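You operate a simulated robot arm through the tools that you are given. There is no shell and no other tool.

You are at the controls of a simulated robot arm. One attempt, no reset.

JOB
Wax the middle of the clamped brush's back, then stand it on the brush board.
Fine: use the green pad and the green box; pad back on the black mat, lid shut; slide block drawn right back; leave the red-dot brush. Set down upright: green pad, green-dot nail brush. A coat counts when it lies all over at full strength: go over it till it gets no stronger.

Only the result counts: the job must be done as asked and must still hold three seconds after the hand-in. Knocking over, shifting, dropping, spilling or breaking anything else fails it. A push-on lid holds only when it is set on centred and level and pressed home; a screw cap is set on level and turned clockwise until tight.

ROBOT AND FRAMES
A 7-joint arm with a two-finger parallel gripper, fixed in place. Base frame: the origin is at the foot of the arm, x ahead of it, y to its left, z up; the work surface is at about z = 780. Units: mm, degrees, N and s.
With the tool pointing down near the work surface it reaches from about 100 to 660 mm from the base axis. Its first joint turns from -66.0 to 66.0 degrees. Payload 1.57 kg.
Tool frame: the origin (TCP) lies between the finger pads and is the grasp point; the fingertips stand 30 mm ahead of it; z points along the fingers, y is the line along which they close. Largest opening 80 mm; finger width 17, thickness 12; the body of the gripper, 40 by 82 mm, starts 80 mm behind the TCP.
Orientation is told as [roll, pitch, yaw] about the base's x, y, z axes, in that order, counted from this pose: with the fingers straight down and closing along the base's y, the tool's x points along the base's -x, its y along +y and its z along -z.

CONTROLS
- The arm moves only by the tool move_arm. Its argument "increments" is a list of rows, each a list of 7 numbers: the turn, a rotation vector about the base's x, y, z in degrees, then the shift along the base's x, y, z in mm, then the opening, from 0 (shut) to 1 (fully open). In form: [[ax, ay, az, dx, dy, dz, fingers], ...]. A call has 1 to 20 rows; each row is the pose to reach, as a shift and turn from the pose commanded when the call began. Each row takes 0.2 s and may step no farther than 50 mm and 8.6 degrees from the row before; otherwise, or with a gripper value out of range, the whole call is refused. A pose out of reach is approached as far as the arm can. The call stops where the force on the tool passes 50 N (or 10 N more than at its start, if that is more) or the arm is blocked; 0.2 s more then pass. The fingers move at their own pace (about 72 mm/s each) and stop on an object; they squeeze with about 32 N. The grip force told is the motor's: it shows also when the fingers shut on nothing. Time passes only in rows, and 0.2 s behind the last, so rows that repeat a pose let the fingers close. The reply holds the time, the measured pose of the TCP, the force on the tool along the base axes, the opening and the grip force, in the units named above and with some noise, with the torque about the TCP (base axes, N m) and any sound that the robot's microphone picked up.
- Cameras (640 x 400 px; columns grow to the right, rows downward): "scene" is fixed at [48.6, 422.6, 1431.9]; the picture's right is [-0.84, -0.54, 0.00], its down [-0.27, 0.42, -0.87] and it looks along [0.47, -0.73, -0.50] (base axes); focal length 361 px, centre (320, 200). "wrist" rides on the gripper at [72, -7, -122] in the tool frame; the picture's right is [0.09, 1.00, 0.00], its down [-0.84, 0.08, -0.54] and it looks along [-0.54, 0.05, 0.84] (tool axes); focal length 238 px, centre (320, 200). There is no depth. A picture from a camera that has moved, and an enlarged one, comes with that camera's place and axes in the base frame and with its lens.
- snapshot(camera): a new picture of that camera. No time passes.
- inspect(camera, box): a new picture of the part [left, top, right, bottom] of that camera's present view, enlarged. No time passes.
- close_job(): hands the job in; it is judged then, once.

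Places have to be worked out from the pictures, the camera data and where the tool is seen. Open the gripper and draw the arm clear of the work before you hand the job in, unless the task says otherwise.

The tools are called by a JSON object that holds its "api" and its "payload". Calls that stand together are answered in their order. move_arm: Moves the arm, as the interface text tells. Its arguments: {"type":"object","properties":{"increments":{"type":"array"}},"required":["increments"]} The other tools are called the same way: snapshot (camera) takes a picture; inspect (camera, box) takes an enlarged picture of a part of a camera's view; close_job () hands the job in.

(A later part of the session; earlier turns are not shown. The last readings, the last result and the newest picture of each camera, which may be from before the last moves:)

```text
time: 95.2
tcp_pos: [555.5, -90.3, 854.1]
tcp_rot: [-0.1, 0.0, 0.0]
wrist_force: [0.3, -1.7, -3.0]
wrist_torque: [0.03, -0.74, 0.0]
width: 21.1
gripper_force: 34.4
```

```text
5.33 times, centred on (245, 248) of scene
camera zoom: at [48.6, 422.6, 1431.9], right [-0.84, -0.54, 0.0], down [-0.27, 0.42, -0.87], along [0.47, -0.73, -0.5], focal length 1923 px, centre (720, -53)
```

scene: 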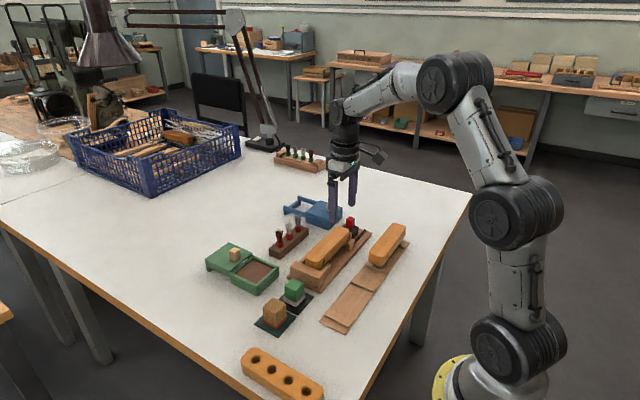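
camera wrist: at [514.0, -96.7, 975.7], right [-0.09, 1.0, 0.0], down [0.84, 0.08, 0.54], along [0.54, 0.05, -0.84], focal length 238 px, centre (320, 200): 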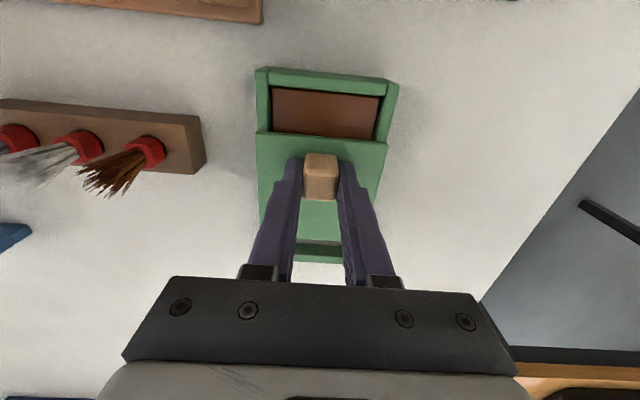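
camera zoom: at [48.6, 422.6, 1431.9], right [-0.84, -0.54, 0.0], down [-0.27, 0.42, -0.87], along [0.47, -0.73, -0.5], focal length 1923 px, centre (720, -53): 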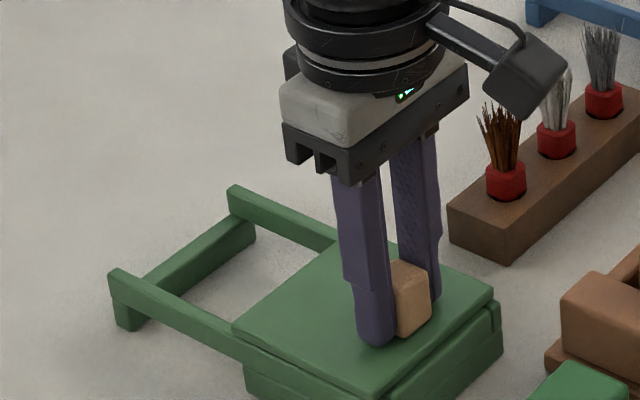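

Nearly shut; I keep going in 2 mm steps until it meets its stop.

{"api": "move_arm", "payload": {"increments": [[0, 0, 0, -2, 0, 0, 0.1], [0, 0, 0, -4, 0, 0, 0.1], [0, 0, 0, -6, 0, 0, 0.1], [0, 0, 0, -6, 0, 0, 0.1]]}}

{"api": "inspect", "payload": {"camera": "wrist", "box": [230, 60, 410, 270]}}

{"api": "inspect", "payload": {"camera": "scene", "box": [220, 230, 290, 290]}}

{"api": "inspect", "payload": {"camera": "scene", "box": [275, 190, 355, 240]}}

```text
time: 96.2
tcp_pos: [551.1, -90.0, 853.8]
tcp_rot: [0.0, -0.3, 0.0]
wrist_force: [17.7, -12.8, -12.6]
wrist_torque: [-0.09, -0.28, 0.02]
width: 21.4
gripper_force: 35.0
```

```text
1.90 times, centred on (320, 165) of wrist
camera zoom: at [477.1, -96.3, 975.4], right [-0.09, 1.0, 0.0], down [0.83, 0.08, 0.55], along [0.54, 0.05, -0.84], focal length 454 px, centre (320, 267)
```

zoom: 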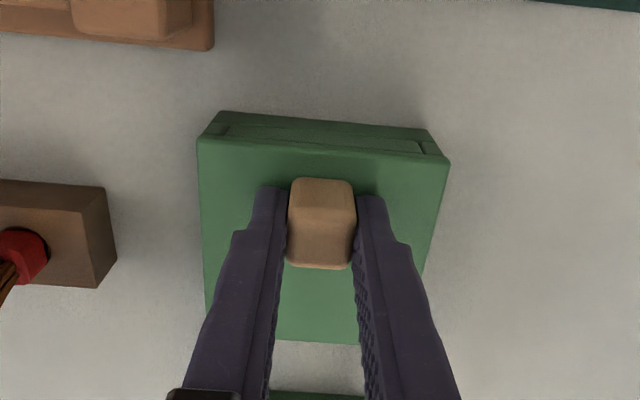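

```text
6.67 times, centred on (255, 260) of scene
camera zoom: at [49.2, 422.3, 1432.0], right [-0.84, -0.54, 0.0], down [-0.27, 0.42, -0.87], along [0.47, -0.73, -0.5], focal length 2404 px, centre (753, -200)
```

zoom: 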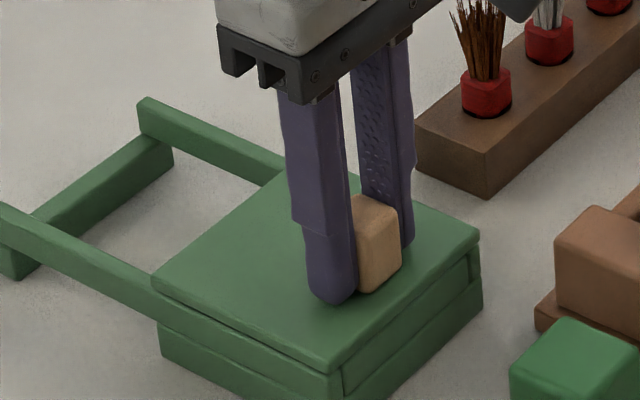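

```text
8.00 times, centred on (315, 215) of scene
camera zoom: at [49.2, 422.3, 1432.0], right [-0.84, -0.54, 0.0], down [-0.27, 0.42, -0.87], along [0.47, -0.73, -0.5], focal length 2884 px, centre (360, 80)
```

zoom: 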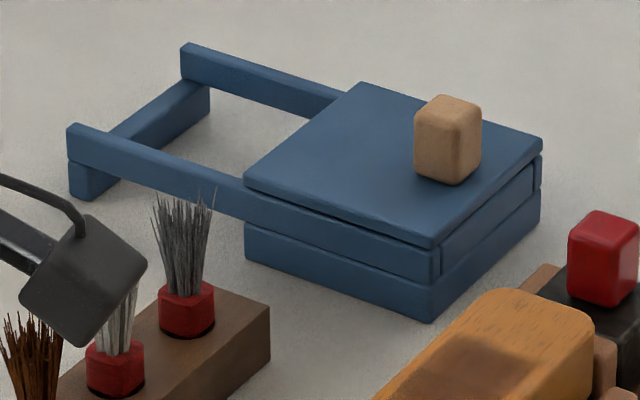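

Fx rose to 17.7 N with the lid flush like the blue box's — it is at its stop. I release the knob and lift straight up.

{"api": "move_arm", "payload": {"increments": [[0, 0, 0, 0, -0.5, -0.6, 0.1], [0, 0, 0, 0, -0.5, -0.6, 0.3], [0, 0, 0, 0, -0.5, -0.6, 0.5], [0, 0, 0, 0, -0.5, -0.6, 0.5], [0, 0, 0, 0, -0.5, -0.6, 0.5], [0, 0, 0, 0, -0.5, 20, 0.5], [0, 0, 0, 0, -0.5, 60, 0.5], [0, 0, 0, 0, -0.5, 90, 0.5], [0, 0, 0, 0, -0.5, 90, 0.5]]}}

{"api": "inspect", "payload": {"camera": "scene", "box": [195, 215, 335, 335]}}

{"api": "snapshot", "payload": {"camera": "wrist"}}

{"api": "inspect", "payload": {"camera": "wrist", "box": [240, 70, 400, 250]}}

```text
time: 98.2
tcp_pos: [546.2, -89.3, 942.7]
tcp_rot: [0.1, 0.0, 0.0]
wrist_force: [0.2, 0.6, 0.6]
wrist_torque: [0.0, 0.0, 0.0]
width: 40.1
gripper_force: 0.1
```

```text
3.33 times, centred on (265, 275) of scene
camera zoom: at [48.6, 422.6, 1431.9], right [-0.84, -0.54, 0.0], down [-0.27, 0.42, -0.87], along [0.47, -0.73, -0.5], focal length 1202 px, centre (503, -50)
```

zoom: 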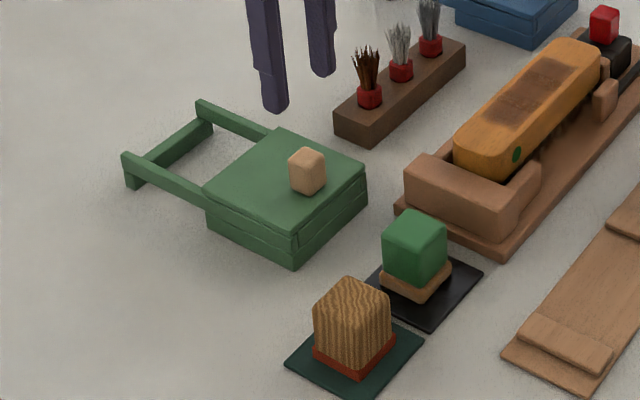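

```text
taken
camera wrist: at [474.6, -95.7, 1065.1], right [-0.09, 1.0, 0.0], down [0.84, 0.08, 0.54], along [0.54, 0.05, -0.84], focal length 238 px, centre (320, 200)
```

wrist: 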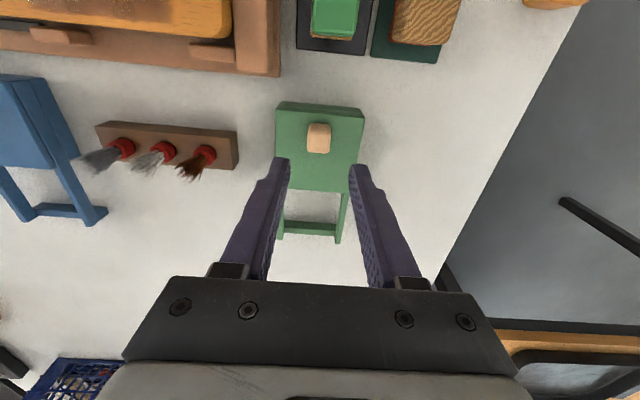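

```text
2.22 times, centred on (320, 160) of wrist
camera zoom: at [474.6, -95.7, 1065.1], right [-0.09, 1.0, 0.0], down [0.84, 0.08, 0.54], along [0.54, 0.05, -0.84], focal length 530 px, centre (320, 289)
```

zoom: 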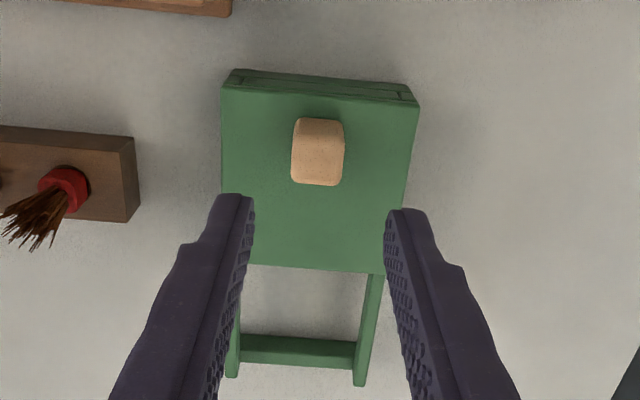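

Lid is shut. Next is the slide block: I move above the red knob region (around (460, −385)) to look closely.

{"api": "move_arm", "payload": {"increments": [[0, 0, 0, -45, 0, 8, 0.7], [0, 0, 0, -89, 0, 16, 0.7], [0, 0, 0, -92, -48, 16, 0.7], [0, 0, 0, -95, -96, 16, 0.7], [0, 0, 0, -98, -144, 16, 0.7], [0, 0, 0, -101, -192, 16, 0.7], [0, 0, 0, -104, -240, 16, 0.7], [0, 0, 0, -104, -280, 16, 0.7], [0, 0, 0, -104, -280, 16, 0.7]]}}

{"api": "snapshot", "payload": {"camera": "wrist"}}

{"api": "inspect", "payload": {"camera": "wrist", "box": [210, 80, 390, 200]}}

{"api": "inspect", "payload": {"camera": "scene", "box": [315, 200, 385, 250]}}

```text
time: 100.2
tcp_pos: [446.7, -369.0, 959.5]
tcp_rot: [0.1, 0.0, 0.0]
wrist_force: [-0.3, 0.7, -0.2]
wrist_torque: [0.0, 0.01, -0.02]
width: 56.1
gripper_force: 0.2
```

```text
taken
camera wrist: at [373.3, -375.3, 1082.4], right [-0.09, 1.0, 0.0], down [0.84, 0.08, 0.54], along [0.54, 0.05, -0.84], focal length 238 px, centre (320, 200)
```

wrist: 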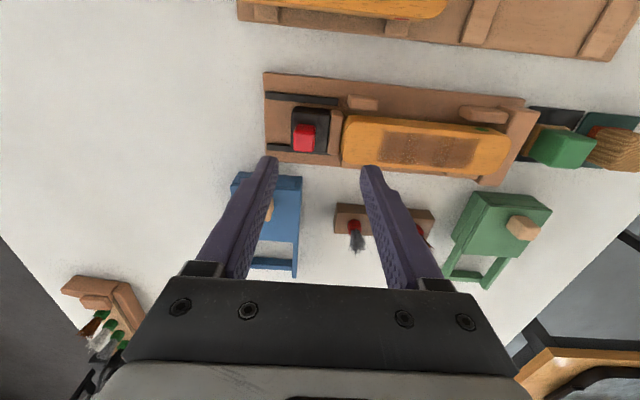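

```text
3.33 times, centred on (300, 140) of wrist
camera zoom: at [373.3, -375.3, 1082.4], right [-0.09, 1.0, 0.0], down [0.84, 0.08, 0.54], along [0.54, 0.05, -0.84], focal length 794 px, centre (387, 400)
```

zoom: 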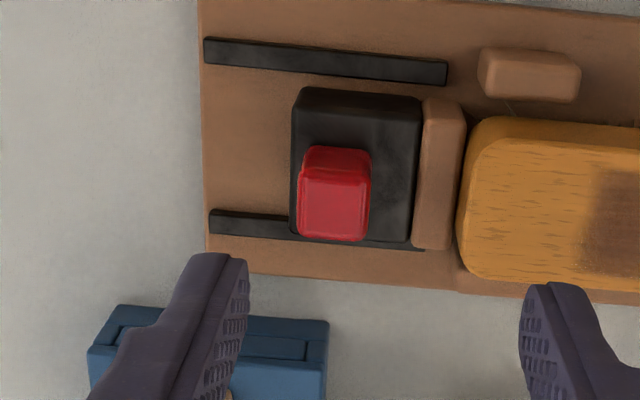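

```text
8.00 times, centred on (350, 225) of scene
camera zoom: at [48.6, 422.6, 1431.9], right [-0.84, -0.54, 0.0], down [-0.27, 0.42, -0.87], along [0.47, -0.73, -0.5], focal length 2884 px, centre (80, 0)
```

zoom: 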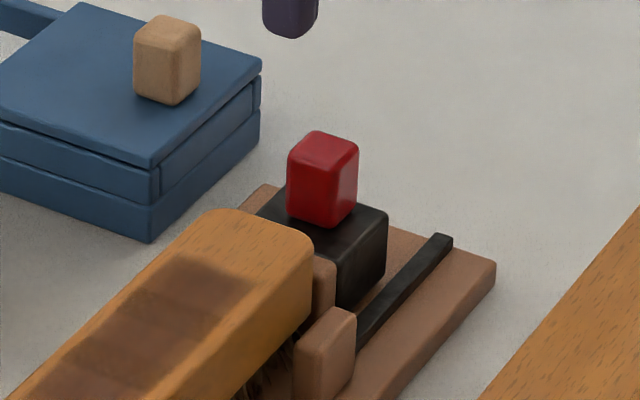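

The red knob is about 20 mm square, top ~z 856 at about (453.5, −383), block top ~829, brush end at y≈−345. I approach above it with a 36 mm opening and check alignment before going down.

{"api": "move_arm", "payload": {"increments": [[0, 0, 0, 8.5, -12.3, -30, 0.45], [0, 0, 0, 8.5, -12.3, -60, 0.45], [0, 0, 0, 8.5, -12.3, -68, 0.45], [0, 0, 0, 8.5, -12.3, -68, 0.45]]}}

{"api": "snapshot", "payload": {"camera": "wrist"}}

{"api": "inspect", "payload": {"camera": "wrist", "box": [230, 90, 410, 210]}}

{"api": "inspect", "payload": {"camera": "scene", "box": [315, 190, 385, 250]}}

```text
time: 101.2
tcp_pos: [453.2, -381.9, 891.8]
tcp_rot: [0.0, -0.1, 0.0]
wrist_force: [-0.1, -0.5, -0.1]
wrist_torque: [-0.02, 0.02, 0.06]
width: 36.3
gripper_force: 0.0
```

```text
taken
camera wrist: at [380.7, -387.9, 1012.8], right [-0.09, 1.0, 0.0], down [0.84, 0.08, 0.54], along [0.54, 0.05, -0.84], focal length 238 px, centre (320, 200)
```

wrist: 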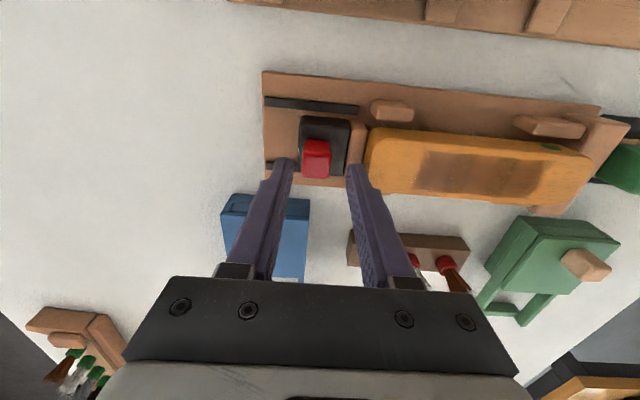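

```text
3.33 times, centred on (320, 150) of wrist
camera zoom: at [380.7, -387.9, 1012.8], right [-0.09, 1.0, 0.0], down [0.84, 0.08, 0.54], along [0.54, 0.05, -0.84], focal length 794 px, centre (320, 367)
```

zoom: 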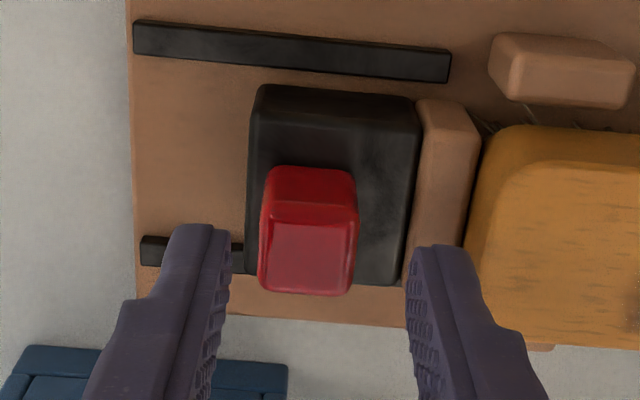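

```text
6.67 times, centred on (350, 220) of scene
camera zoom: at [48.6, 422.6, 1431.9], right [-0.84, -0.54, 0.0], down [-0.27, 0.42, -0.87], along [0.47, -0.73, -0.5], focal length 2404 px, centre (120, 67)
```

zoom: 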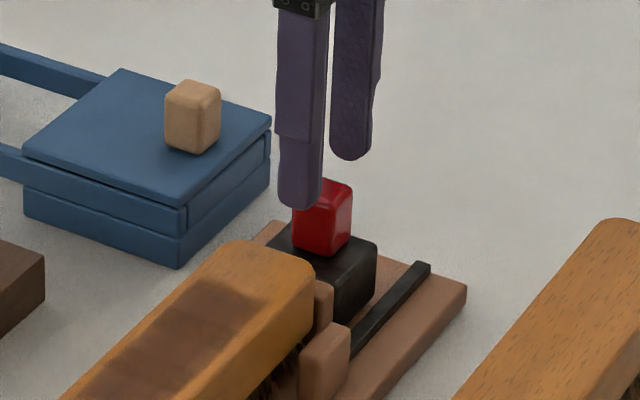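

The knob is about 2 mm further −y than the finger centre. I shift −2 mm, descend to TCP z≈868 and close on the knob.

{"api": "move_arm", "payload": {"increments": [[0, 0, 0, 0, -2, -8, 0.45], [0, 0, 0, 0, -2, -18, 0.45], [0, 0, 0, 0, -2, -23.7, 0.45], [0, 0, 0, 0, -2, -23.7, 0.45], [0, 0, 0, 0, -2, -23.7, 0.25], [0, 0, 0, 0, -2, -23.7, 0.1], [0, 0, 0, 0, -2, -23.7, 0.1], [0, 0, 0, 0, -2, -23.7, 0.1]]}}

{"api": "inspect", "payload": {"camera": "scene", "box": [315, 190, 385, 250]}}

{"api": "inspect", "payload": {"camera": "wrist", "box": [230, 90, 410, 210]}}

```text
time: 103.0
tcp_pos: [453.5, -384.0, 868.2]
tcp_rot: [0.0, 0.0, 0.0]
wrist_force: [0.2, 0.4, -2.0]
wrist_torque: [-0.03, -0.19, -0.01]
width: 22.0
gripper_force: 35.1
```

```text
6.67 times, centred on (350, 220) of scene
camera zoom: at [48.6, 422.6, 1431.9], right [-0.84, -0.54, 0.0], down [-0.27, 0.42, -0.87], along [0.47, -0.73, -0.5], focal length 2404 px, centre (120, 67)
```

zoom: 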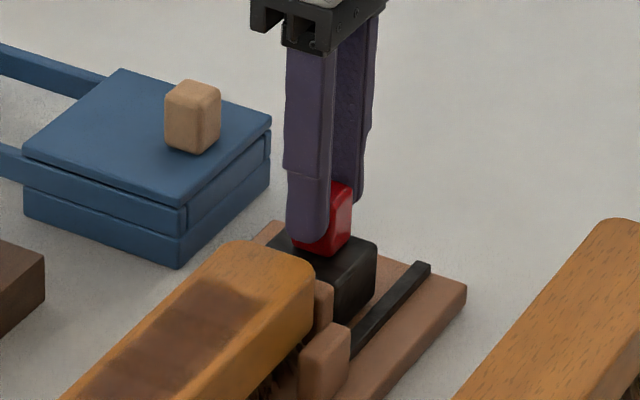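

```text
3.33 times, centred on (320, 150) of wrist
camera zoom: at [381.3, -390.6, 989.8], right [-0.09, 1.0, 0.0], down [0.84, 0.08, 0.54], along [0.54, 0.05, -0.84], focal length 794 px, centre (320, 367)
```

zoom: 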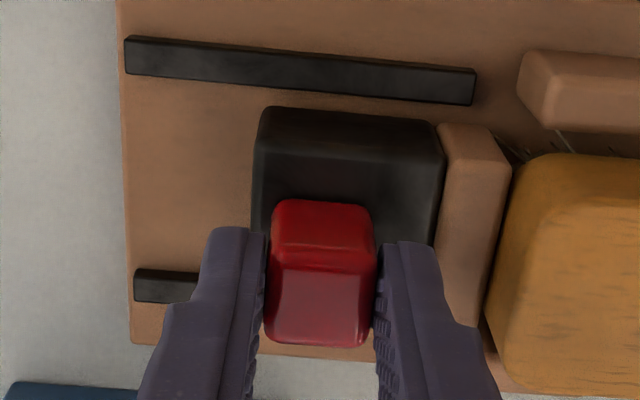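

The knob is gripped (22 mm) with no side load. I draw the block back in −y in small steps.

{"api": "move_arm", "payload": {"increments": [[0, 0, 0, 0, -2, 0, 0.1], [0, 0, 0, 0, -4, 0, 0.1], [0, 0, 0, 0, -6, 0, 0.1], [0, 0, 0, 0, -8, 0, 0.1], [0, 0, 0, 0, -10, 0, 0.1], [0, 0, 0, 0, -10, 0, 0.1]]}}

{"api": "inspect", "payload": {"camera": "scene", "box": [290, 190, 390, 280]}}

{"api": "inspect", "payload": {"camera": "wrist", "box": [200, 70, 500, 230]}}

```text
time: 104.4
tcp_pos: [453.2, -393.7, 868.5]
tcp_rot: [0.0, -0.1, 0.1]
wrist_force: [1.0, 2.1, -2.4]
wrist_torque: [0.09, 0.55, 0.07]
width: 21.5
gripper_force: 34.6
```

```text
4.44 times, centred on (340, 235) of scene
camera zoom: at [48.6, 422.6, 1431.9], right [-0.84, -0.54, 0.0], down [-0.27, 0.42, -0.87], along [0.47, -0.73, -0.5], focal length 1602 px, centre (231, 44)
```

zoom: 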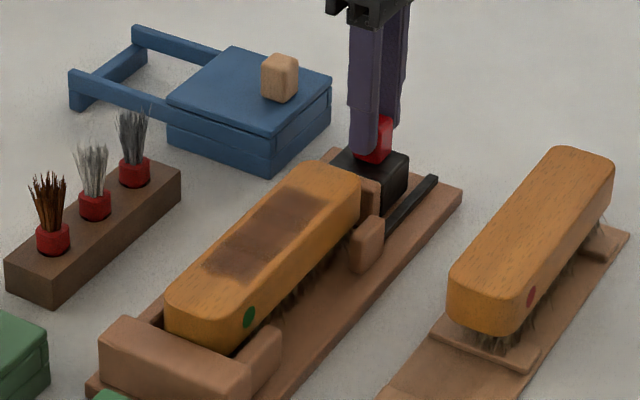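

```text
2.13 times, centred on (350, 150) of wrist
camera zoom: at [381.4, -400.4, 989.8], right [-0.09, 1.0, 0.0], down [0.84, 0.08, 0.54], along [0.54, 0.05, -0.84], focal length 508 px, centre (256, 307)
```

zoom: 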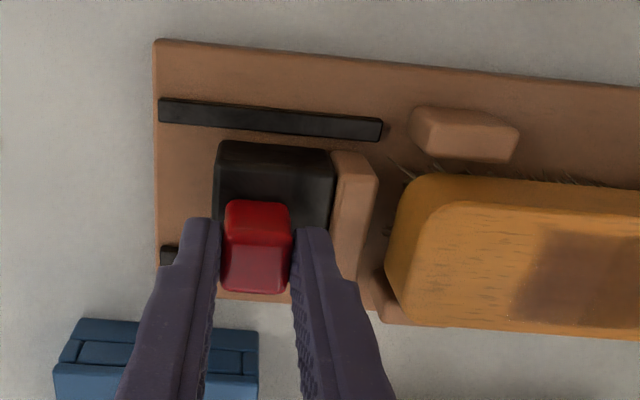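

The slide moves freely and the brush stays put. I continue drawing it back until it hits the end stop.

{"api": "move_arm", "payload": {"increments": [[0, 0, 0, 0, -3, 0, 0.1], [0, 0, 0, 0, -6, 0, 0.1], [0, 0, 0, 0, -9, 0, 0.1], [0, 0, 0, 0, -12, 0, 0.1], [0, 0, 0, 0, -14, 0, 0.1], [0, 0, 0, 0, -16, 0, 0.1], [0, 0, 0, 0, -16, 0, 0.1]]}}

{"api": "inspect", "payload": {"camera": "scene", "box": [290, 190, 390, 280]}}

{"api": "inspect", "payload": {"camera": "wrist", "box": [200, 70, 500, 230]}}

```text
time: 106.0
tcp_pos: [454.3, -410.6, 867.7]
tcp_rot: [0.0, 0.0, 0.1]
wrist_force: [9.4, 1.0, -9.7]
wrist_torque: [0.08, 0.37, -0.08]
width: 21.7
gripper_force: 34.6
```

```text
4.44 times, centred on (340, 235) of scene
camera zoom: at [49.0, 422.5, 1431.9], right [-0.84, -0.54, 0.0], down [-0.27, 0.42, -0.87], along [0.47, -0.73, -0.5], focal length 1602 px, centre (231, 44)
```

zoom: 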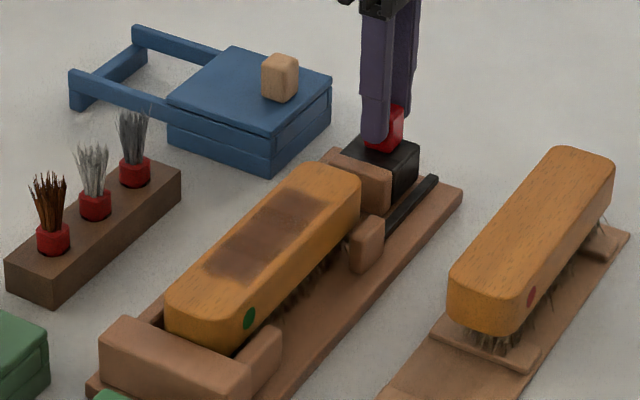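

```text
2.13 times, centred on (350, 150) of wrist
camera zoom: at [381.2, -416.6, 989.7], right [-0.09, 1.0, 0.0], down [0.84, 0.08, 0.54], along [0.54, 0.05, -0.84], focal length 508 px, centre (256, 307)
```

zoom: 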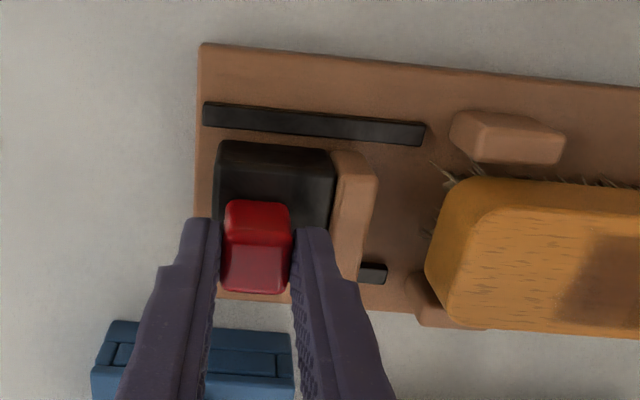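

Not yet at the stop (Fy≈1 N). I relieve the x load slightly and continue in 1.5–2 mm steps.

{"api": "move_arm", "payload": {"increments": [[0, 0, 0, 0.5, -1.5, -0.4, 0.1], [0, 0, 0, 0.5, -3, -0.4, 0.1], [0, 0, 0, 0.5, -4.5, -0.4, 0.1], [0, 0, 0, 0.5, -6, -0.4, 0.1], [0, 0, 0, 0.5, -6, -0.4, 0.1]]}}

```text
time: 107.2
tcp_pos: [454.5, -414.1, 867.3]
tcp_rot: [0.1, 0.0, 0.0]
wrist_force: [5.2, 16.1, -2.9]
wrist_torque: [0.4, 0.12, -0.14]
width: 21.7
gripper_force: 34.8
```

Fy jumped to 16 N — likely the stop. I push 1 mm more to confirm and look.

{"api": "move_arm", "payload": {"increments": [[0, 0, 0, 0, -1, 0, 0.1], [0, 0, 0, 0, -1, 0, 0.1]]}}

{"api": "inspect", "payload": {"camera": "wrist", "box": [200, 70, 500, 230]}}

{"api": "inspect", "payload": {"camera": "scene", "box": [315, 190, 385, 250]}}

```text
time: 107.8
tcp_pos: [454.6, -415.1, 866.5]
tcp_rot: [0.3, 0.1, 0.1]
wrist_force: [-0.1, 26.2, 0.4]
wrist_torque: [0.29, 0.02, 0.0]
width: 21.6
gripper_force: 34.7
```

```text
2.13 times, centred on (350, 150) of wrist
camera zoom: at [381.6, -421.8, 989.9], right [-0.09, 1.0, 0.01], down [0.84, 0.08, 0.54], along [0.54, 0.06, -0.84], focal length 508 px, centre (256, 307)
```

zoom: 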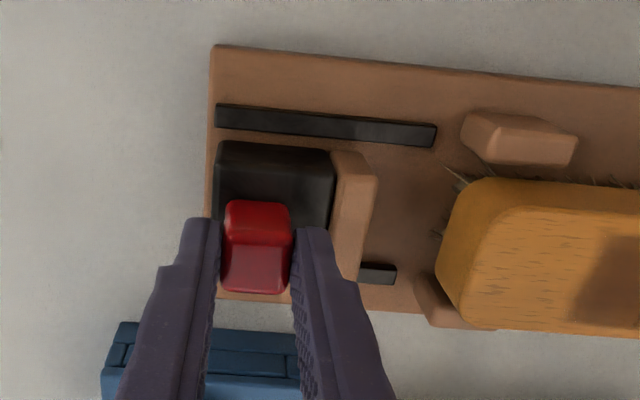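

```text
6.67 times, centred on (350, 220) of scene
camera zoom: at [48.5, 423.3, 1431.7], right [-0.84, -0.54, 0.0], down [-0.27, 0.42, -0.87], along [0.47, -0.73, -0.5], focal length 2404 px, centre (120, 67)
```

zoom: 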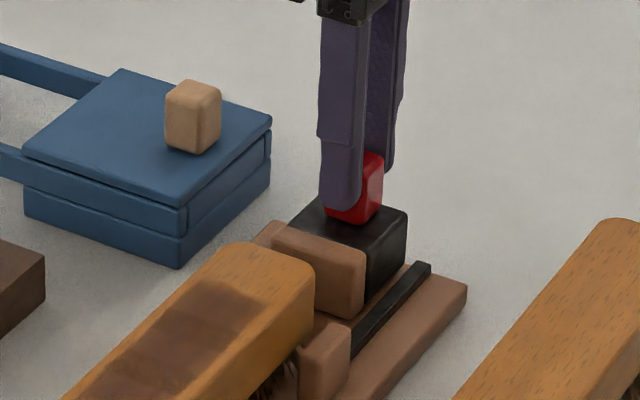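

It is hard against its stop (26 N, flush with the rail ends). I release the knob and lift clear.

{"api": "move_arm", "payload": {"increments": [[0, 0, 0, 0, 1.5, 0, 0.1], [0, 0, 0, 0, 1.5, 0, 0.25], [0, 0, 0, 0, 1.5, 0, 0.4], [0, 0, 0, 0, 1.5, 0, 0.4], [0, 0, 0, 0, 1.5, 20, 0.4], [0, 0, 0, 0, 1.5, 60, 0.4], [0, 0, 0, 0, 1.5, 95, 0.4], [0, 0, 0, 0, 1.5, 95, 0.4]]}}

{"api": "snapshot", "payload": {"camera": "wrist"}}

{"api": "inspect", "payload": {"camera": "scene", "box": [290, 190, 390, 280]}}

```text
time: 109.6
tcp_pos: [454.0, -415.5, 963.3]
tcp_rot: [0.1, -0.1, 0.0]
wrist_force: [-0.8, -0.2, 1.5]
wrist_torque: [-0.01, 0.01, -0.01]
width: 32.3
gripper_force: 0.0
```

```text
taken
camera wrist: at [381.1, -421.6, 1086.0], right [-0.09, 1.0, 0.0], down [0.84, 0.08, 0.54], along [0.54, 0.05, -0.84], focal length 238 px, centre (320, 200)
```

wrist: 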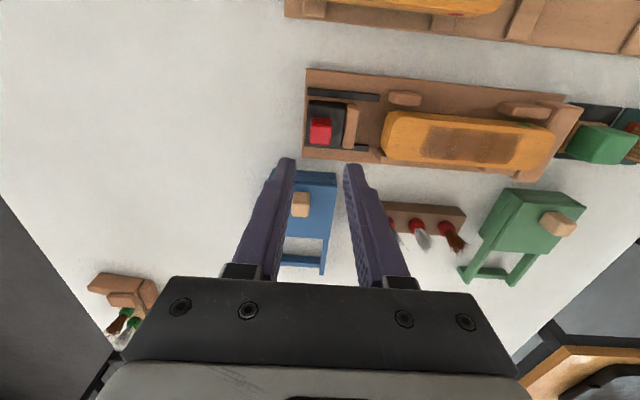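

```text
4.44 times, centred on (340, 235) of scene
camera zoom: at [48.6, 422.6, 1431.9], right [-0.84, -0.54, 0.0], down [-0.27, 0.42, -0.87], along [0.47, -0.73, -0.5], focal length 1602 px, centre (231, 44)
```

zoom: 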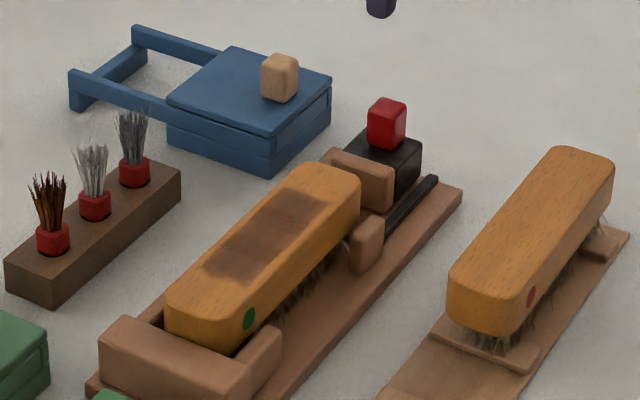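

The slide stays back and the brush is undisturbed. I move above the brush while turning the tool −90° about z so the fingers will close across its width.

{"api": "move_arm", "payload": {"increments": [[0, 0, -8.2, 0.2, 14.5, 0, 0.6], [0, 0, -16.4, 0.4, 29, 0, 0.7], [0, 0, -24.6, 0.6, 43.5, 0, 0.8], [0, 0, -32.8, 0.8, 58, 0, 0.9], [0, 0, -41, 1, 72.5, 0, 0.95], [0, 0, -49.2, 1.2, 87, 0, 0.95], [0, 0, -57.4, 1.4, 101.5, 0, 0.95], [0, 0, -65.6, 1.6, 116, 0, 0.95], [0, 0, -73.8, 1.8, 130.5, 0, 0.95], [0, 0, -82, 2, 145, 0, 0.95], [0, 0, -90, 2, 159.8, 0, 0.95], [0, 0, -90, 2, 159.8, 0, 0.95]]}}

{"api": "snapshot", "payload": {"camera": "wrist"}}

{"api": "snapshot", "payload": {"camera": "scene"}}

```text
time: 112.2
tcp_pos: [456.6, -256.8, 962.0]
tcp_rot: [0.1, 0.0, -90.0]
wrist_force: [0.1, 0.8, 0.3]
wrist_torque: [0.01, 0.02, -0.02]
width: 75.9
gripper_force: 0.0
```

```text
taken
camera wrist: at [448.3, -183.9, 1084.9], right [1.0, 0.09, 0.0], down [0.08, -0.84, 0.54], along [0.05, -0.54, -0.84], focal length 238 px, centre (320, 200)
```

wrist: 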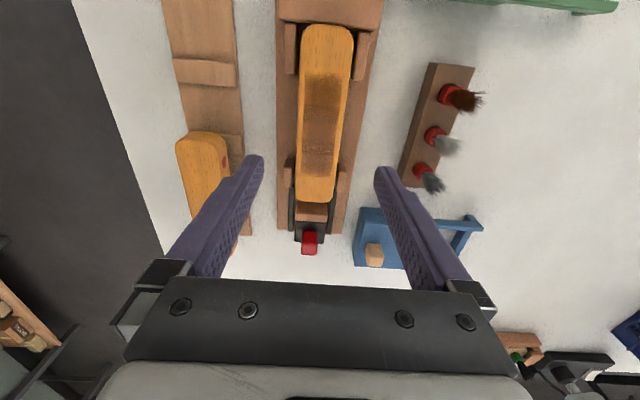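

```text
taken
```

scene: 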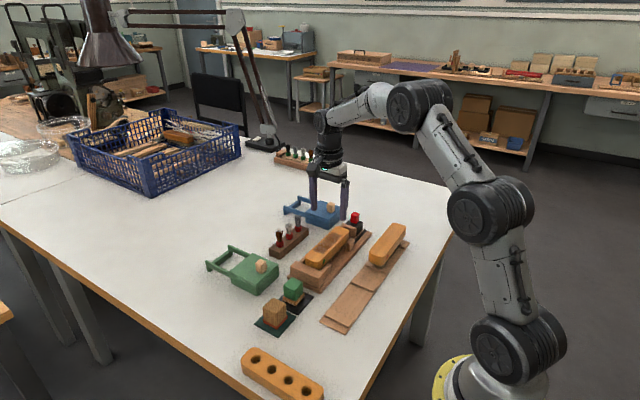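

The −90° yaw is reached. I enlarge the brush in this view to find its centre line and check finger clearances.

{"api": "inspect", "payload": {"camera": "wrist", "box": [240, 0, 400, 260]}}

{"api": "inspect", "payload": {"camera": "wrist", "box": [260, 130, 390, 220]}}

```text
1.54 times, centred on (320, 130) of wrist
camera zoom: at [448.3, -183.9, 1084.9], right [1.0, 0.09, 0.0], down [0.08, -0.84, 0.54], along [0.05, -0.54, -0.84], focal length 367 px, centre (320, 308)
```

zoom: 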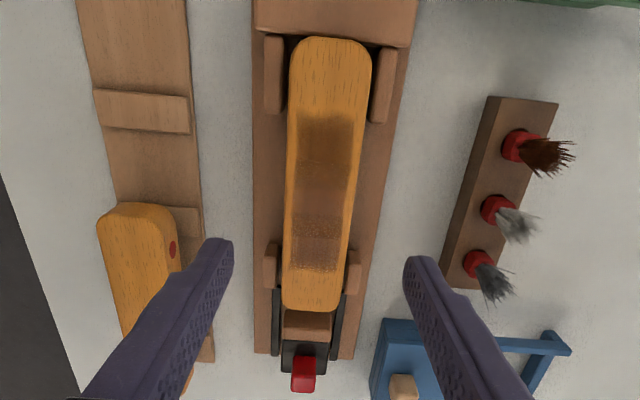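

```text
4.44 times, centred on (325, 175) of wrist
camera zoom: at [448.3, -183.9, 1084.9], right [1.0, 0.09, 0.0], down [0.08, -0.84, 0.54], along [0.05, -0.54, -0.84], focal length 1059 px, centre (298, 311)
```

zoom: 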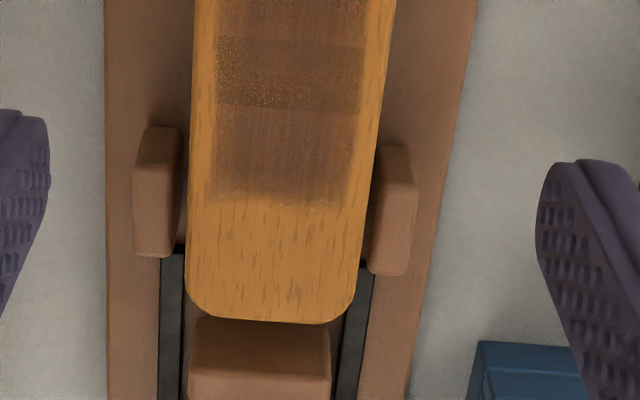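

The brush spans x≈432–478, y≈−344…−168, centre about (455, −256.3), untouched. I descend to just above the brush with the fingers wide open and verify alignment.

{"api": "move_arm", "payload": {"increments": [[0, 0, 0, -1, 0.7, -40, 0.95], [0, 0, 0, -1, 0.7, -75, 0.95], [0, 0, 0, -1, 0.7, -82, 0.95], [0, 0, 0, -1, 0.7, -82, 0.95]]}}

{"api": "snapshot", "payload": {"camera": "wrist"}}

{"api": "inspect", "payload": {"camera": "scene", "box": [280, 170, 400, 270]}}

```text
time: 113.2
tcp_pos: [455.1, -255.5, 879.6]
tcp_rot: [-0.1, -0.2, -90.0]
wrist_force: [0.1, -0.6, -0.1]
wrist_torque: [-0.02, 0.02, 0.01]
width: 76.2
gripper_force: 0.1
```

```text
taken
camera wrist: at [446.9, -184.0, 1001.9], right [1.0, 0.09, 0.0], down [0.08, -0.84, 0.54], along [0.05, -0.54, -0.84], focal length 238 px, centre (320, 200)
```

wrist: 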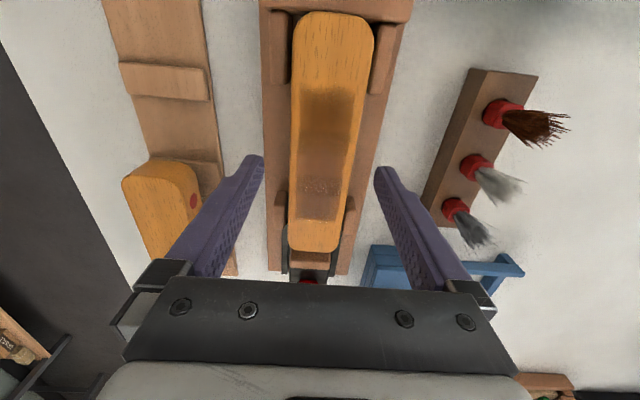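

```text
4.00 times, centred on (340, 220) of scene
camera zoom: at [48.6, 422.6, 1431.9], right [-0.84, -0.54, 0.0], down [-0.27, 0.42, -0.87], along [0.47, -0.73, -0.5], focal length 1442 px, centre (240, 120)
```

zoom: 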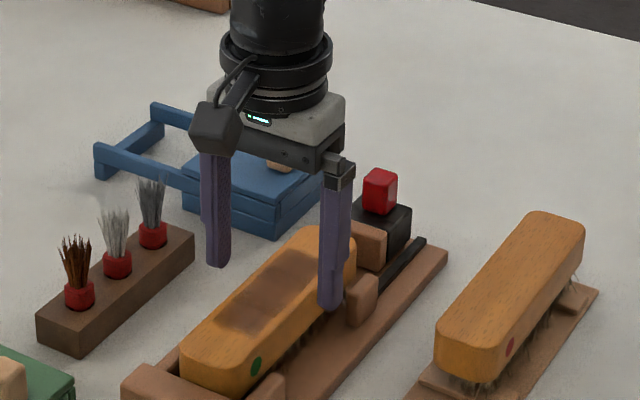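

The brush is centred between the fingers. I descend to the grip height (TCP z≈832).

{"api": "move_arm", "payload": {"increments": [[0, 0, 0, 0, 0, -15, 0.95], [0, 0, 0, 0, 0, -30, 0.95], [0, 0, 0, 0, 0, -42, 0.95], [0, 0, 0, 0, 0, -48.6, 0.95], [0, 0, 0, 0, 0, -48.6, 0.95]]}}

{"api": "inspect", "payload": {"camera": "scene", "box": [290, 190, 390, 270]}}

{"api": "snapshot", "payload": {"camera": "wrist"}}

```text
time: 114.4
tcp_pos: [455.0, -256.1, 831.9]
tcp_rot: [0.0, 0.0, -90.0]
wrist_force: [-1.0, 0.2, 0.4]
wrist_torque: [0.02, 0.01, 0.0]
width: 75.8
gripper_force: 0.0
```

```text
5.00 times, centred on (340, 230) of scene
camera zoom: at [48.6, 422.6, 1431.9], right [-0.84, -0.54, 0.0], down [-0.27, 0.42, -0.87], along [0.47, -0.73, -0.5], focal length 1803 px, centre (220, 50)
```

zoom: 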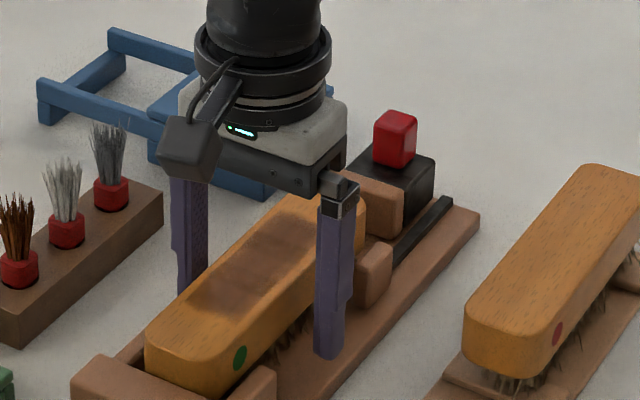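

```text
taken
camera wrist: at [447.2, -183.5, 953.8], right [1.0, 0.09, 0.0], down [0.08, -0.84, 0.54], along [0.05, -0.54, -0.84], focal length 238 px, centre (320, 200)
```

wrist: 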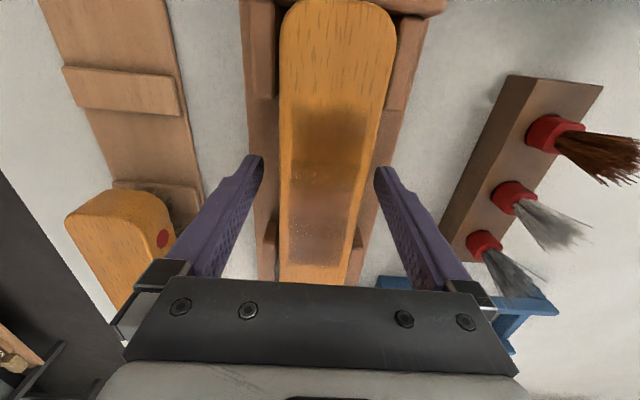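

Fingers flank the body with no contact. I close on the brush.

{"api": "move_arm", "payload": {"increments": [[0, 0, 0, 0, 0, 0, 0.75], [0, 0, 0, 0, 0, 0, 0.6], [0, 0, 0, 0, 0, 0, 0.45], [0, 0, 0, 0, 0, 0, 0.4], [0, 0, 0, 0, 0, 0, 0.4]]}}

{"api": "inspect", "payload": {"camera": "scene", "box": [290, 190, 390, 270]}}

```text
time: 115.6
tcp_pos: [454.2, -255.3, 832.3]
tcp_rot: [-0.1, -0.1, -89.9]
wrist_force: [0.5, 0.4, -0.6]
wrist_torque: [-0.06, -0.02, -0.02]
width: 45.7
gripper_force: 32.0
```

```text
5.00 times, centred on (340, 230) of scene
camera zoom: at [48.6, 422.6, 1431.9], right [-0.84, -0.54, 0.0], down [-0.27, 0.42, -0.87], along [0.47, -0.73, -0.5], focal length 1803 px, centre (220, 50)
```

zoom: 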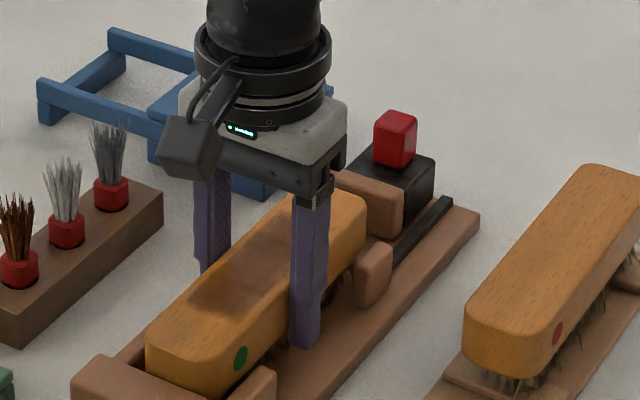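

Gripped at 45.7 mm, centred with no side load. I lift straight up slowly and check.

{"api": "move_arm", "payload": {"increments": [[0, 0, 0, 0, -0.5, 3, 0.4], [0, 0, 0, 0, -1, 8, 0.4], [0, 0, 0, 0, -1, 20, 0.4], [0, 0, 0, 0, -1, 45, 0.4], [0, 0, 0, 0, -1, 80, 0.4], [0, 0, 0, 0, -1, 80, 0.4]]}}

{"api": "snapshot", "payload": {"camera": "scene"}}

{"api": "inspect", "payload": {"camera": "scene", "box": [280, 170, 420, 290]}}

{"api": "snapshot", "payload": {"camera": "wrist"}}

```text
time: 117.0
tcp_pos: [455.6, -257.6, 912.5]
tcp_rot: [0.0, 0.0, -90.0]
wrist_force: [-0.2, 0.0, -2.7]
wrist_torque: [0.0, 0.02, -0.04]
width: 45.6
gripper_force: 31.9
```

```text
taken
```

scene: 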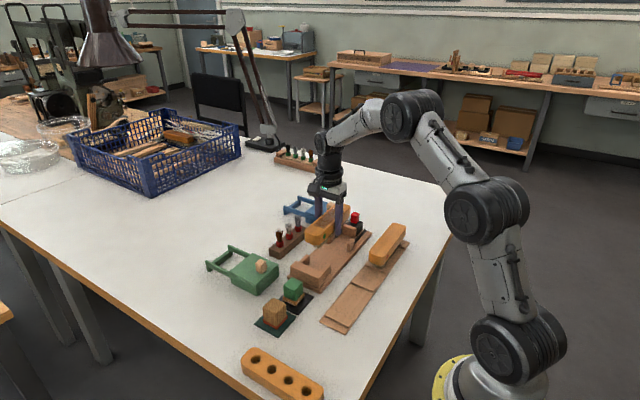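

```text
3.33 times, centred on (350, 230) of scene
camera zoom: at [48.6, 422.6, 1431.9], right [-0.84, -0.54, 0.0], down [-0.27, 0.42, -0.87], along [0.47, -0.73, -0.5], focal length 1202 px, centre (220, 100)
```

zoom: 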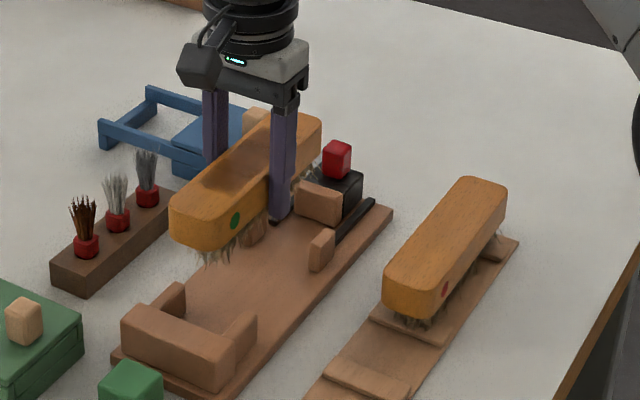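

```text
taken
camera wrist: at [447.7, -185.1, 1033.5], right [1.0, 0.09, 0.0], down [0.08, -0.84, 0.54], along [0.05, -0.54, -0.84], focal length 238 px, centre (320, 200)
```

wrist: 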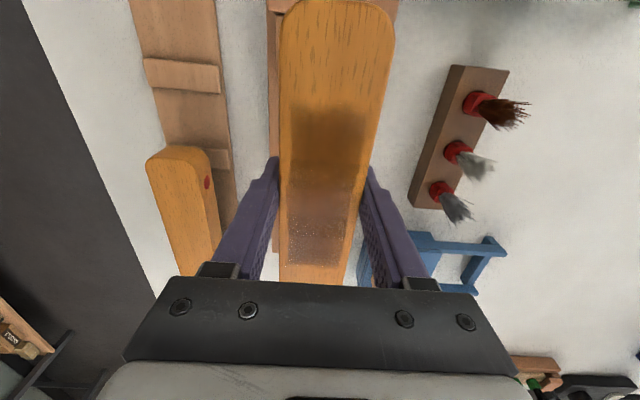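

The brush is held (2.7 N weight) and level. I inspect the red-dot brush and the free station to see how a brush is meant to stand relative to the battens.

{"api": "inspect", "payload": {"camera": "scene", "box": [345, 215, 415, 285]}}

{"api": "inspect", "payload": {"camera": "scene", "box": [310, 255, 390, 335]}}

{"api": "inspect", "payload": {"camera": "scene", "box": [305, 195, 360, 250]}}

```text
5.71 times, centred on (380, 250) of scene
camera zoom: at [48.6, 422.6, 1431.9], right [-0.84, -0.54, 0.0], down [-0.27, 0.42, -0.87], along [0.47, -0.73, -0.5], focal length 2060 px, centre (-23, -86)
```

zoom: 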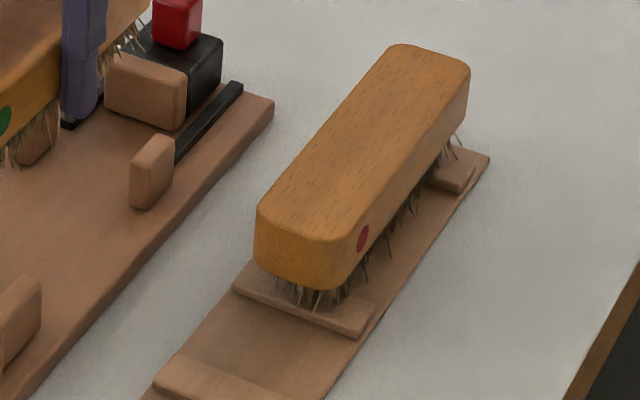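

```text
5.00 times, centred on (350, 295) of scene
camera zoom: at [48.6, 422.6, 1431.9], right [-0.84, -0.54, 0.0], down [-0.27, 0.42, -0.87], along [0.47, -0.73, -0.5], focal length 1803 px, centre (170, -275)
```

zoom: 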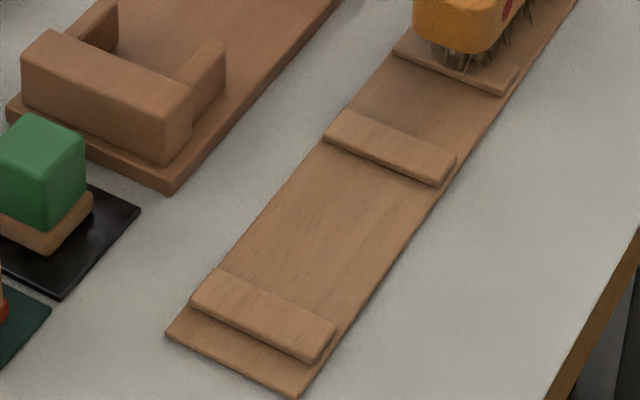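

```text
7.27 times, centred on (332, 222) of scene
camera zoom: at [48.6, 422.6, 1431.9], right [-0.84, -0.54, 0.0], down [-0.27, 0.42, -0.87], along [0.47, -0.73, -0.5], focal length 2622 px, centre (229, 36)
```

zoom: 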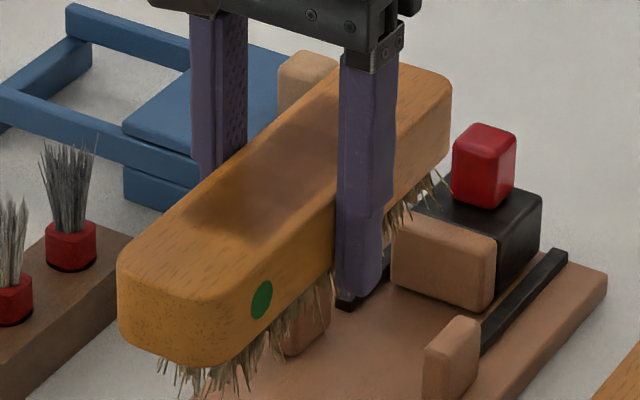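

The red-dot brush rests with its bristle ends on its two battens, so ours should be centred at y≈−156.5, x≈323 over the two free battens. I carry it over: first +y, then −x, staying above everything.

{"api": "move_arm", "payload": {"increments": [[0, 0, 0, 0, 35, 8, 0.4], [0, 0, 0, 0, 70, 12, 0.4], [0, 0, 0, 0, 100.8, 12, 0.4], [0, 0, 0, -40, 100.8, 12, 0.4], [0, 0, 0, -80, 100.8, 12, 0.4], [0, 0, 0, -110, 100.8, 12, 0.4], [0, 0, 0, -132, 100.8, 12, 0.4], [0, 0, 0, -132, 100.8, 12, 0.4]]}}

{"api": "snapshot", "payload": {"camera": "wrist"}}

{"api": "inspect", "payload": {"camera": "scene", "box": [290, 200, 430, 340]}}

{"api": "inspect", "payload": {"camera": "wrist", "box": [220, 0, 420, 280]}}

```text
time: 118.8
tcp_pos: [320.7, -155.0, 924.5]
tcp_rot: [0.0, 0.0, -89.9]
wrist_force: [0.5, -0.1, -1.7]
wrist_torque: [-0.04, 0.02, -0.02]
width: 45.9
gripper_force: 32.1
```

```text
taken
camera wrist: at [313.7, -82.9, 1046.2], right [1.0, 0.09, 0.0], down [0.08, -0.84, 0.54], along [0.05, -0.54, -0.84], focal length 238 px, centre (320, 200)
```

wrist: 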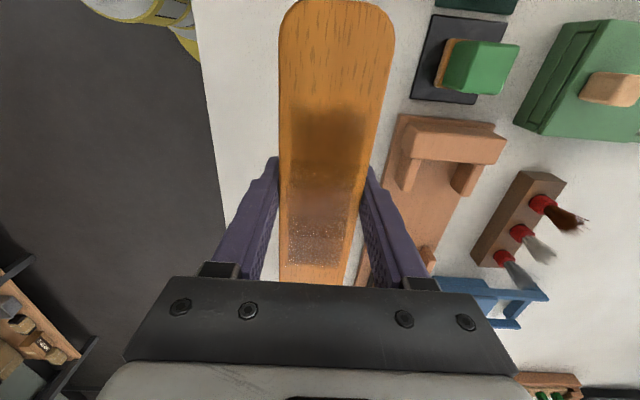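

```text
2.86 times, centred on (360, 270) of scene
camera zoom: at [48.6, 422.6, 1431.9], right [-0.84, -0.54, 0.0], down [-0.27, 0.42, -0.87], along [0.47, -0.73, -0.5], focal length 1030 px, centre (206, 0)
```

zoom: 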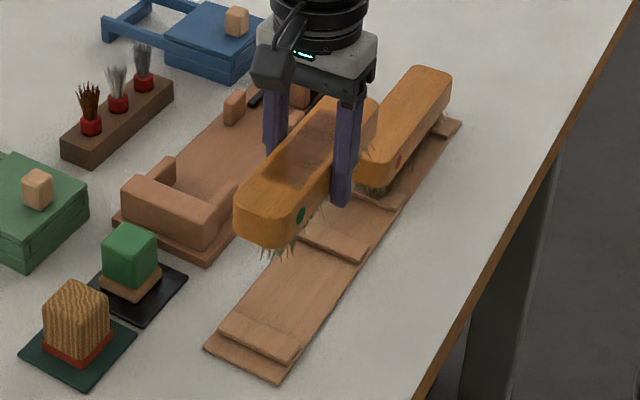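

```text
1.43 times, centred on (320, 140) of wrist
camera zoom: at [313.7, -82.9, 1046.2], right [1.0, 0.09, 0.0], down [0.08, -0.84, 0.54], along [0.05, -0.54, -0.84], focal length 340 px, centre (320, 286)
```

zoom: 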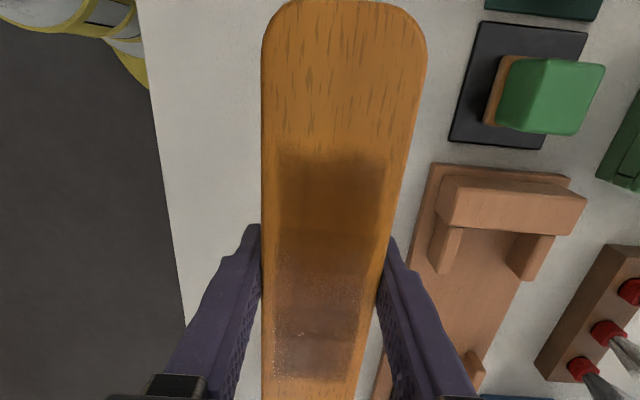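

The brush hangs level over the free station. Combining several views I take the battens' centre as y≈−155.5 and the board centre x≈324.5; I lower to about 15 mm above expected contact and check from the scene camera.

{"api": "move_arm", "payload": {"increments": [[0, 0, 0, 1.5, 1, -25, 0.4], [0, 0, 0, 1.5, 1, -50, 0.4], [0, 0, 0, 1.5, 1, -66, 0.4], [0, 0, 0, 1.5, 1, -70, 0.4], [0, 0, 0, 1.5, 1, -70, 0.4]]}}

{"api": "inspect", "payload": {"camera": "scene", "box": [300, 220, 420, 340]}}

{"api": "snapshot", "payload": {"camera": "wrist"}}

```text
time: 120.0
tcp_pos: [323.7, -154.6, 853.6]
tcp_rot: [-0.1, 0.0, -90.0]
wrist_force: [-1.0, 0.2, -1.7]
wrist_torque: [0.02, 0.04, 0.02]
width: 45.6
gripper_force: 31.7
```

```text
3.33 times, centred on (360, 280) of scene
camera zoom: at [48.6, 422.6, 1431.9], right [-0.84, -0.54, 0.0], down [-0.27, 0.42, -0.87], along [0.47, -0.73, -0.5], focal length 1202 px, centre (187, -67)
```

zoom: 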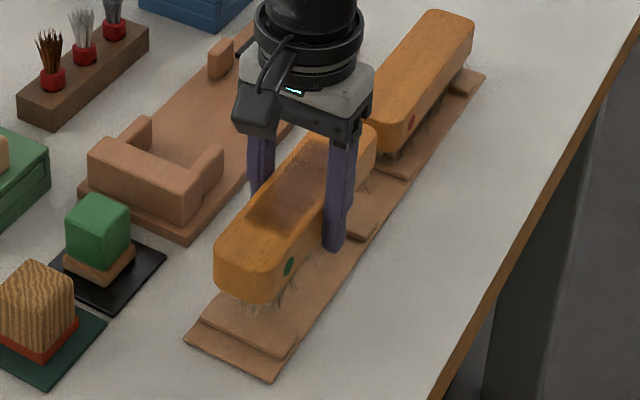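

```text
taken
camera wrist: at [316.4, -82.3, 975.4], right [1.0, 0.09, 0.0], down [0.08, -0.84, 0.54], along [0.05, -0.54, -0.84], focal length 238 px, centre (320, 200)
```

wrist: 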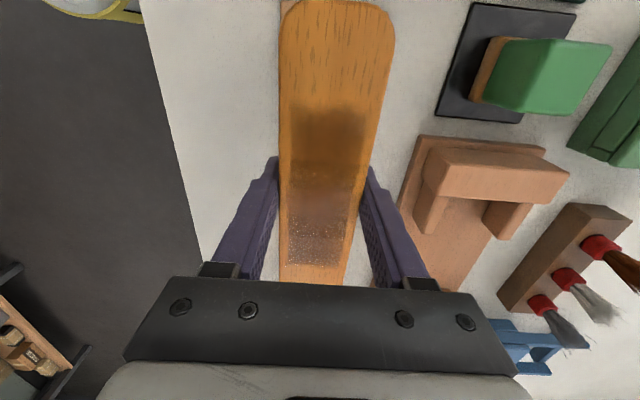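

{"api": "inspect", "payload": {"camera": "scene", "box": [340, 225, 400, 285]}}

{"api": "inspect", "payload": {"camera": "scene", "box": [315, 275, 375, 335]}}

```text
6.67 times, centred on (370, 255) of scene
camera zoom: at [48.6, 422.6, 1431.9], right [-0.84, -0.54, 0.0], down [-0.27, 0.42, -0.87], along [0.47, -0.73, -0.5], focal length 2404 px, centre (-13, -167)
```

zoom: 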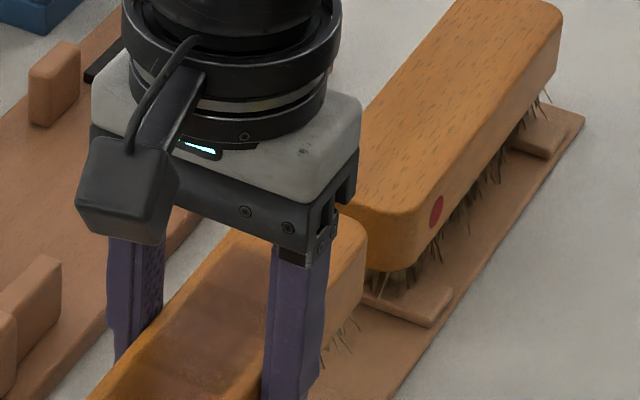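

```text
6.67 times, centred on (345, 305) of scene
camera zoom: at [48.6, 422.6, 1431.9], right [-0.84, -0.54, 0.0], down [-0.27, 0.42, -0.87], along [0.47, -0.73, -0.5], focal length 2404 px, centre (153, -500)
```

zoom: 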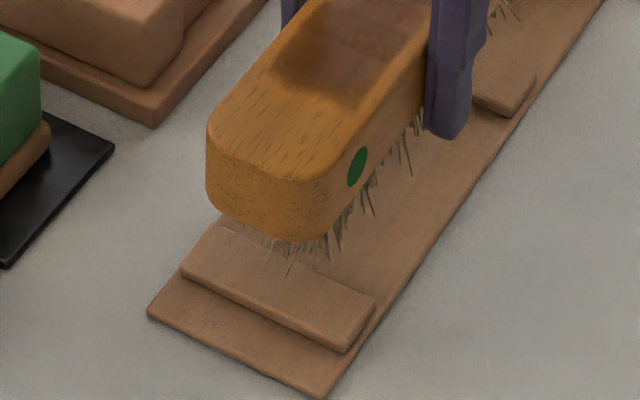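

Comparing with how the red-dot brush sits over its battens, ours is within about 2 mm; I nudge +1 mm in y and lower slowly to feel for contact.

{"api": "move_arm", "payload": {"increments": [[0, 0, 0, 0, 1, -4, 0.4], [0, 0, 0, 0, 1, -8, 0.4], [0, 0, 0, 0, 1, -11, 0.4], [0, 0, 0, 0, 1, -12.5, 0.4], [0, 0, 0, 0, 1, -12.5, 0.4]]}}

```text
time: 121.2
tcp_pos: [323.4, -152.5, 841.6]
tcp_rot: [0.0, 0.0, -90.1]
wrist_force: [0.9, -0.6, -2.6]
wrist_torque: [0.02, 0.01, 0.0]
width: 45.5
gripper_force: 32.4
```

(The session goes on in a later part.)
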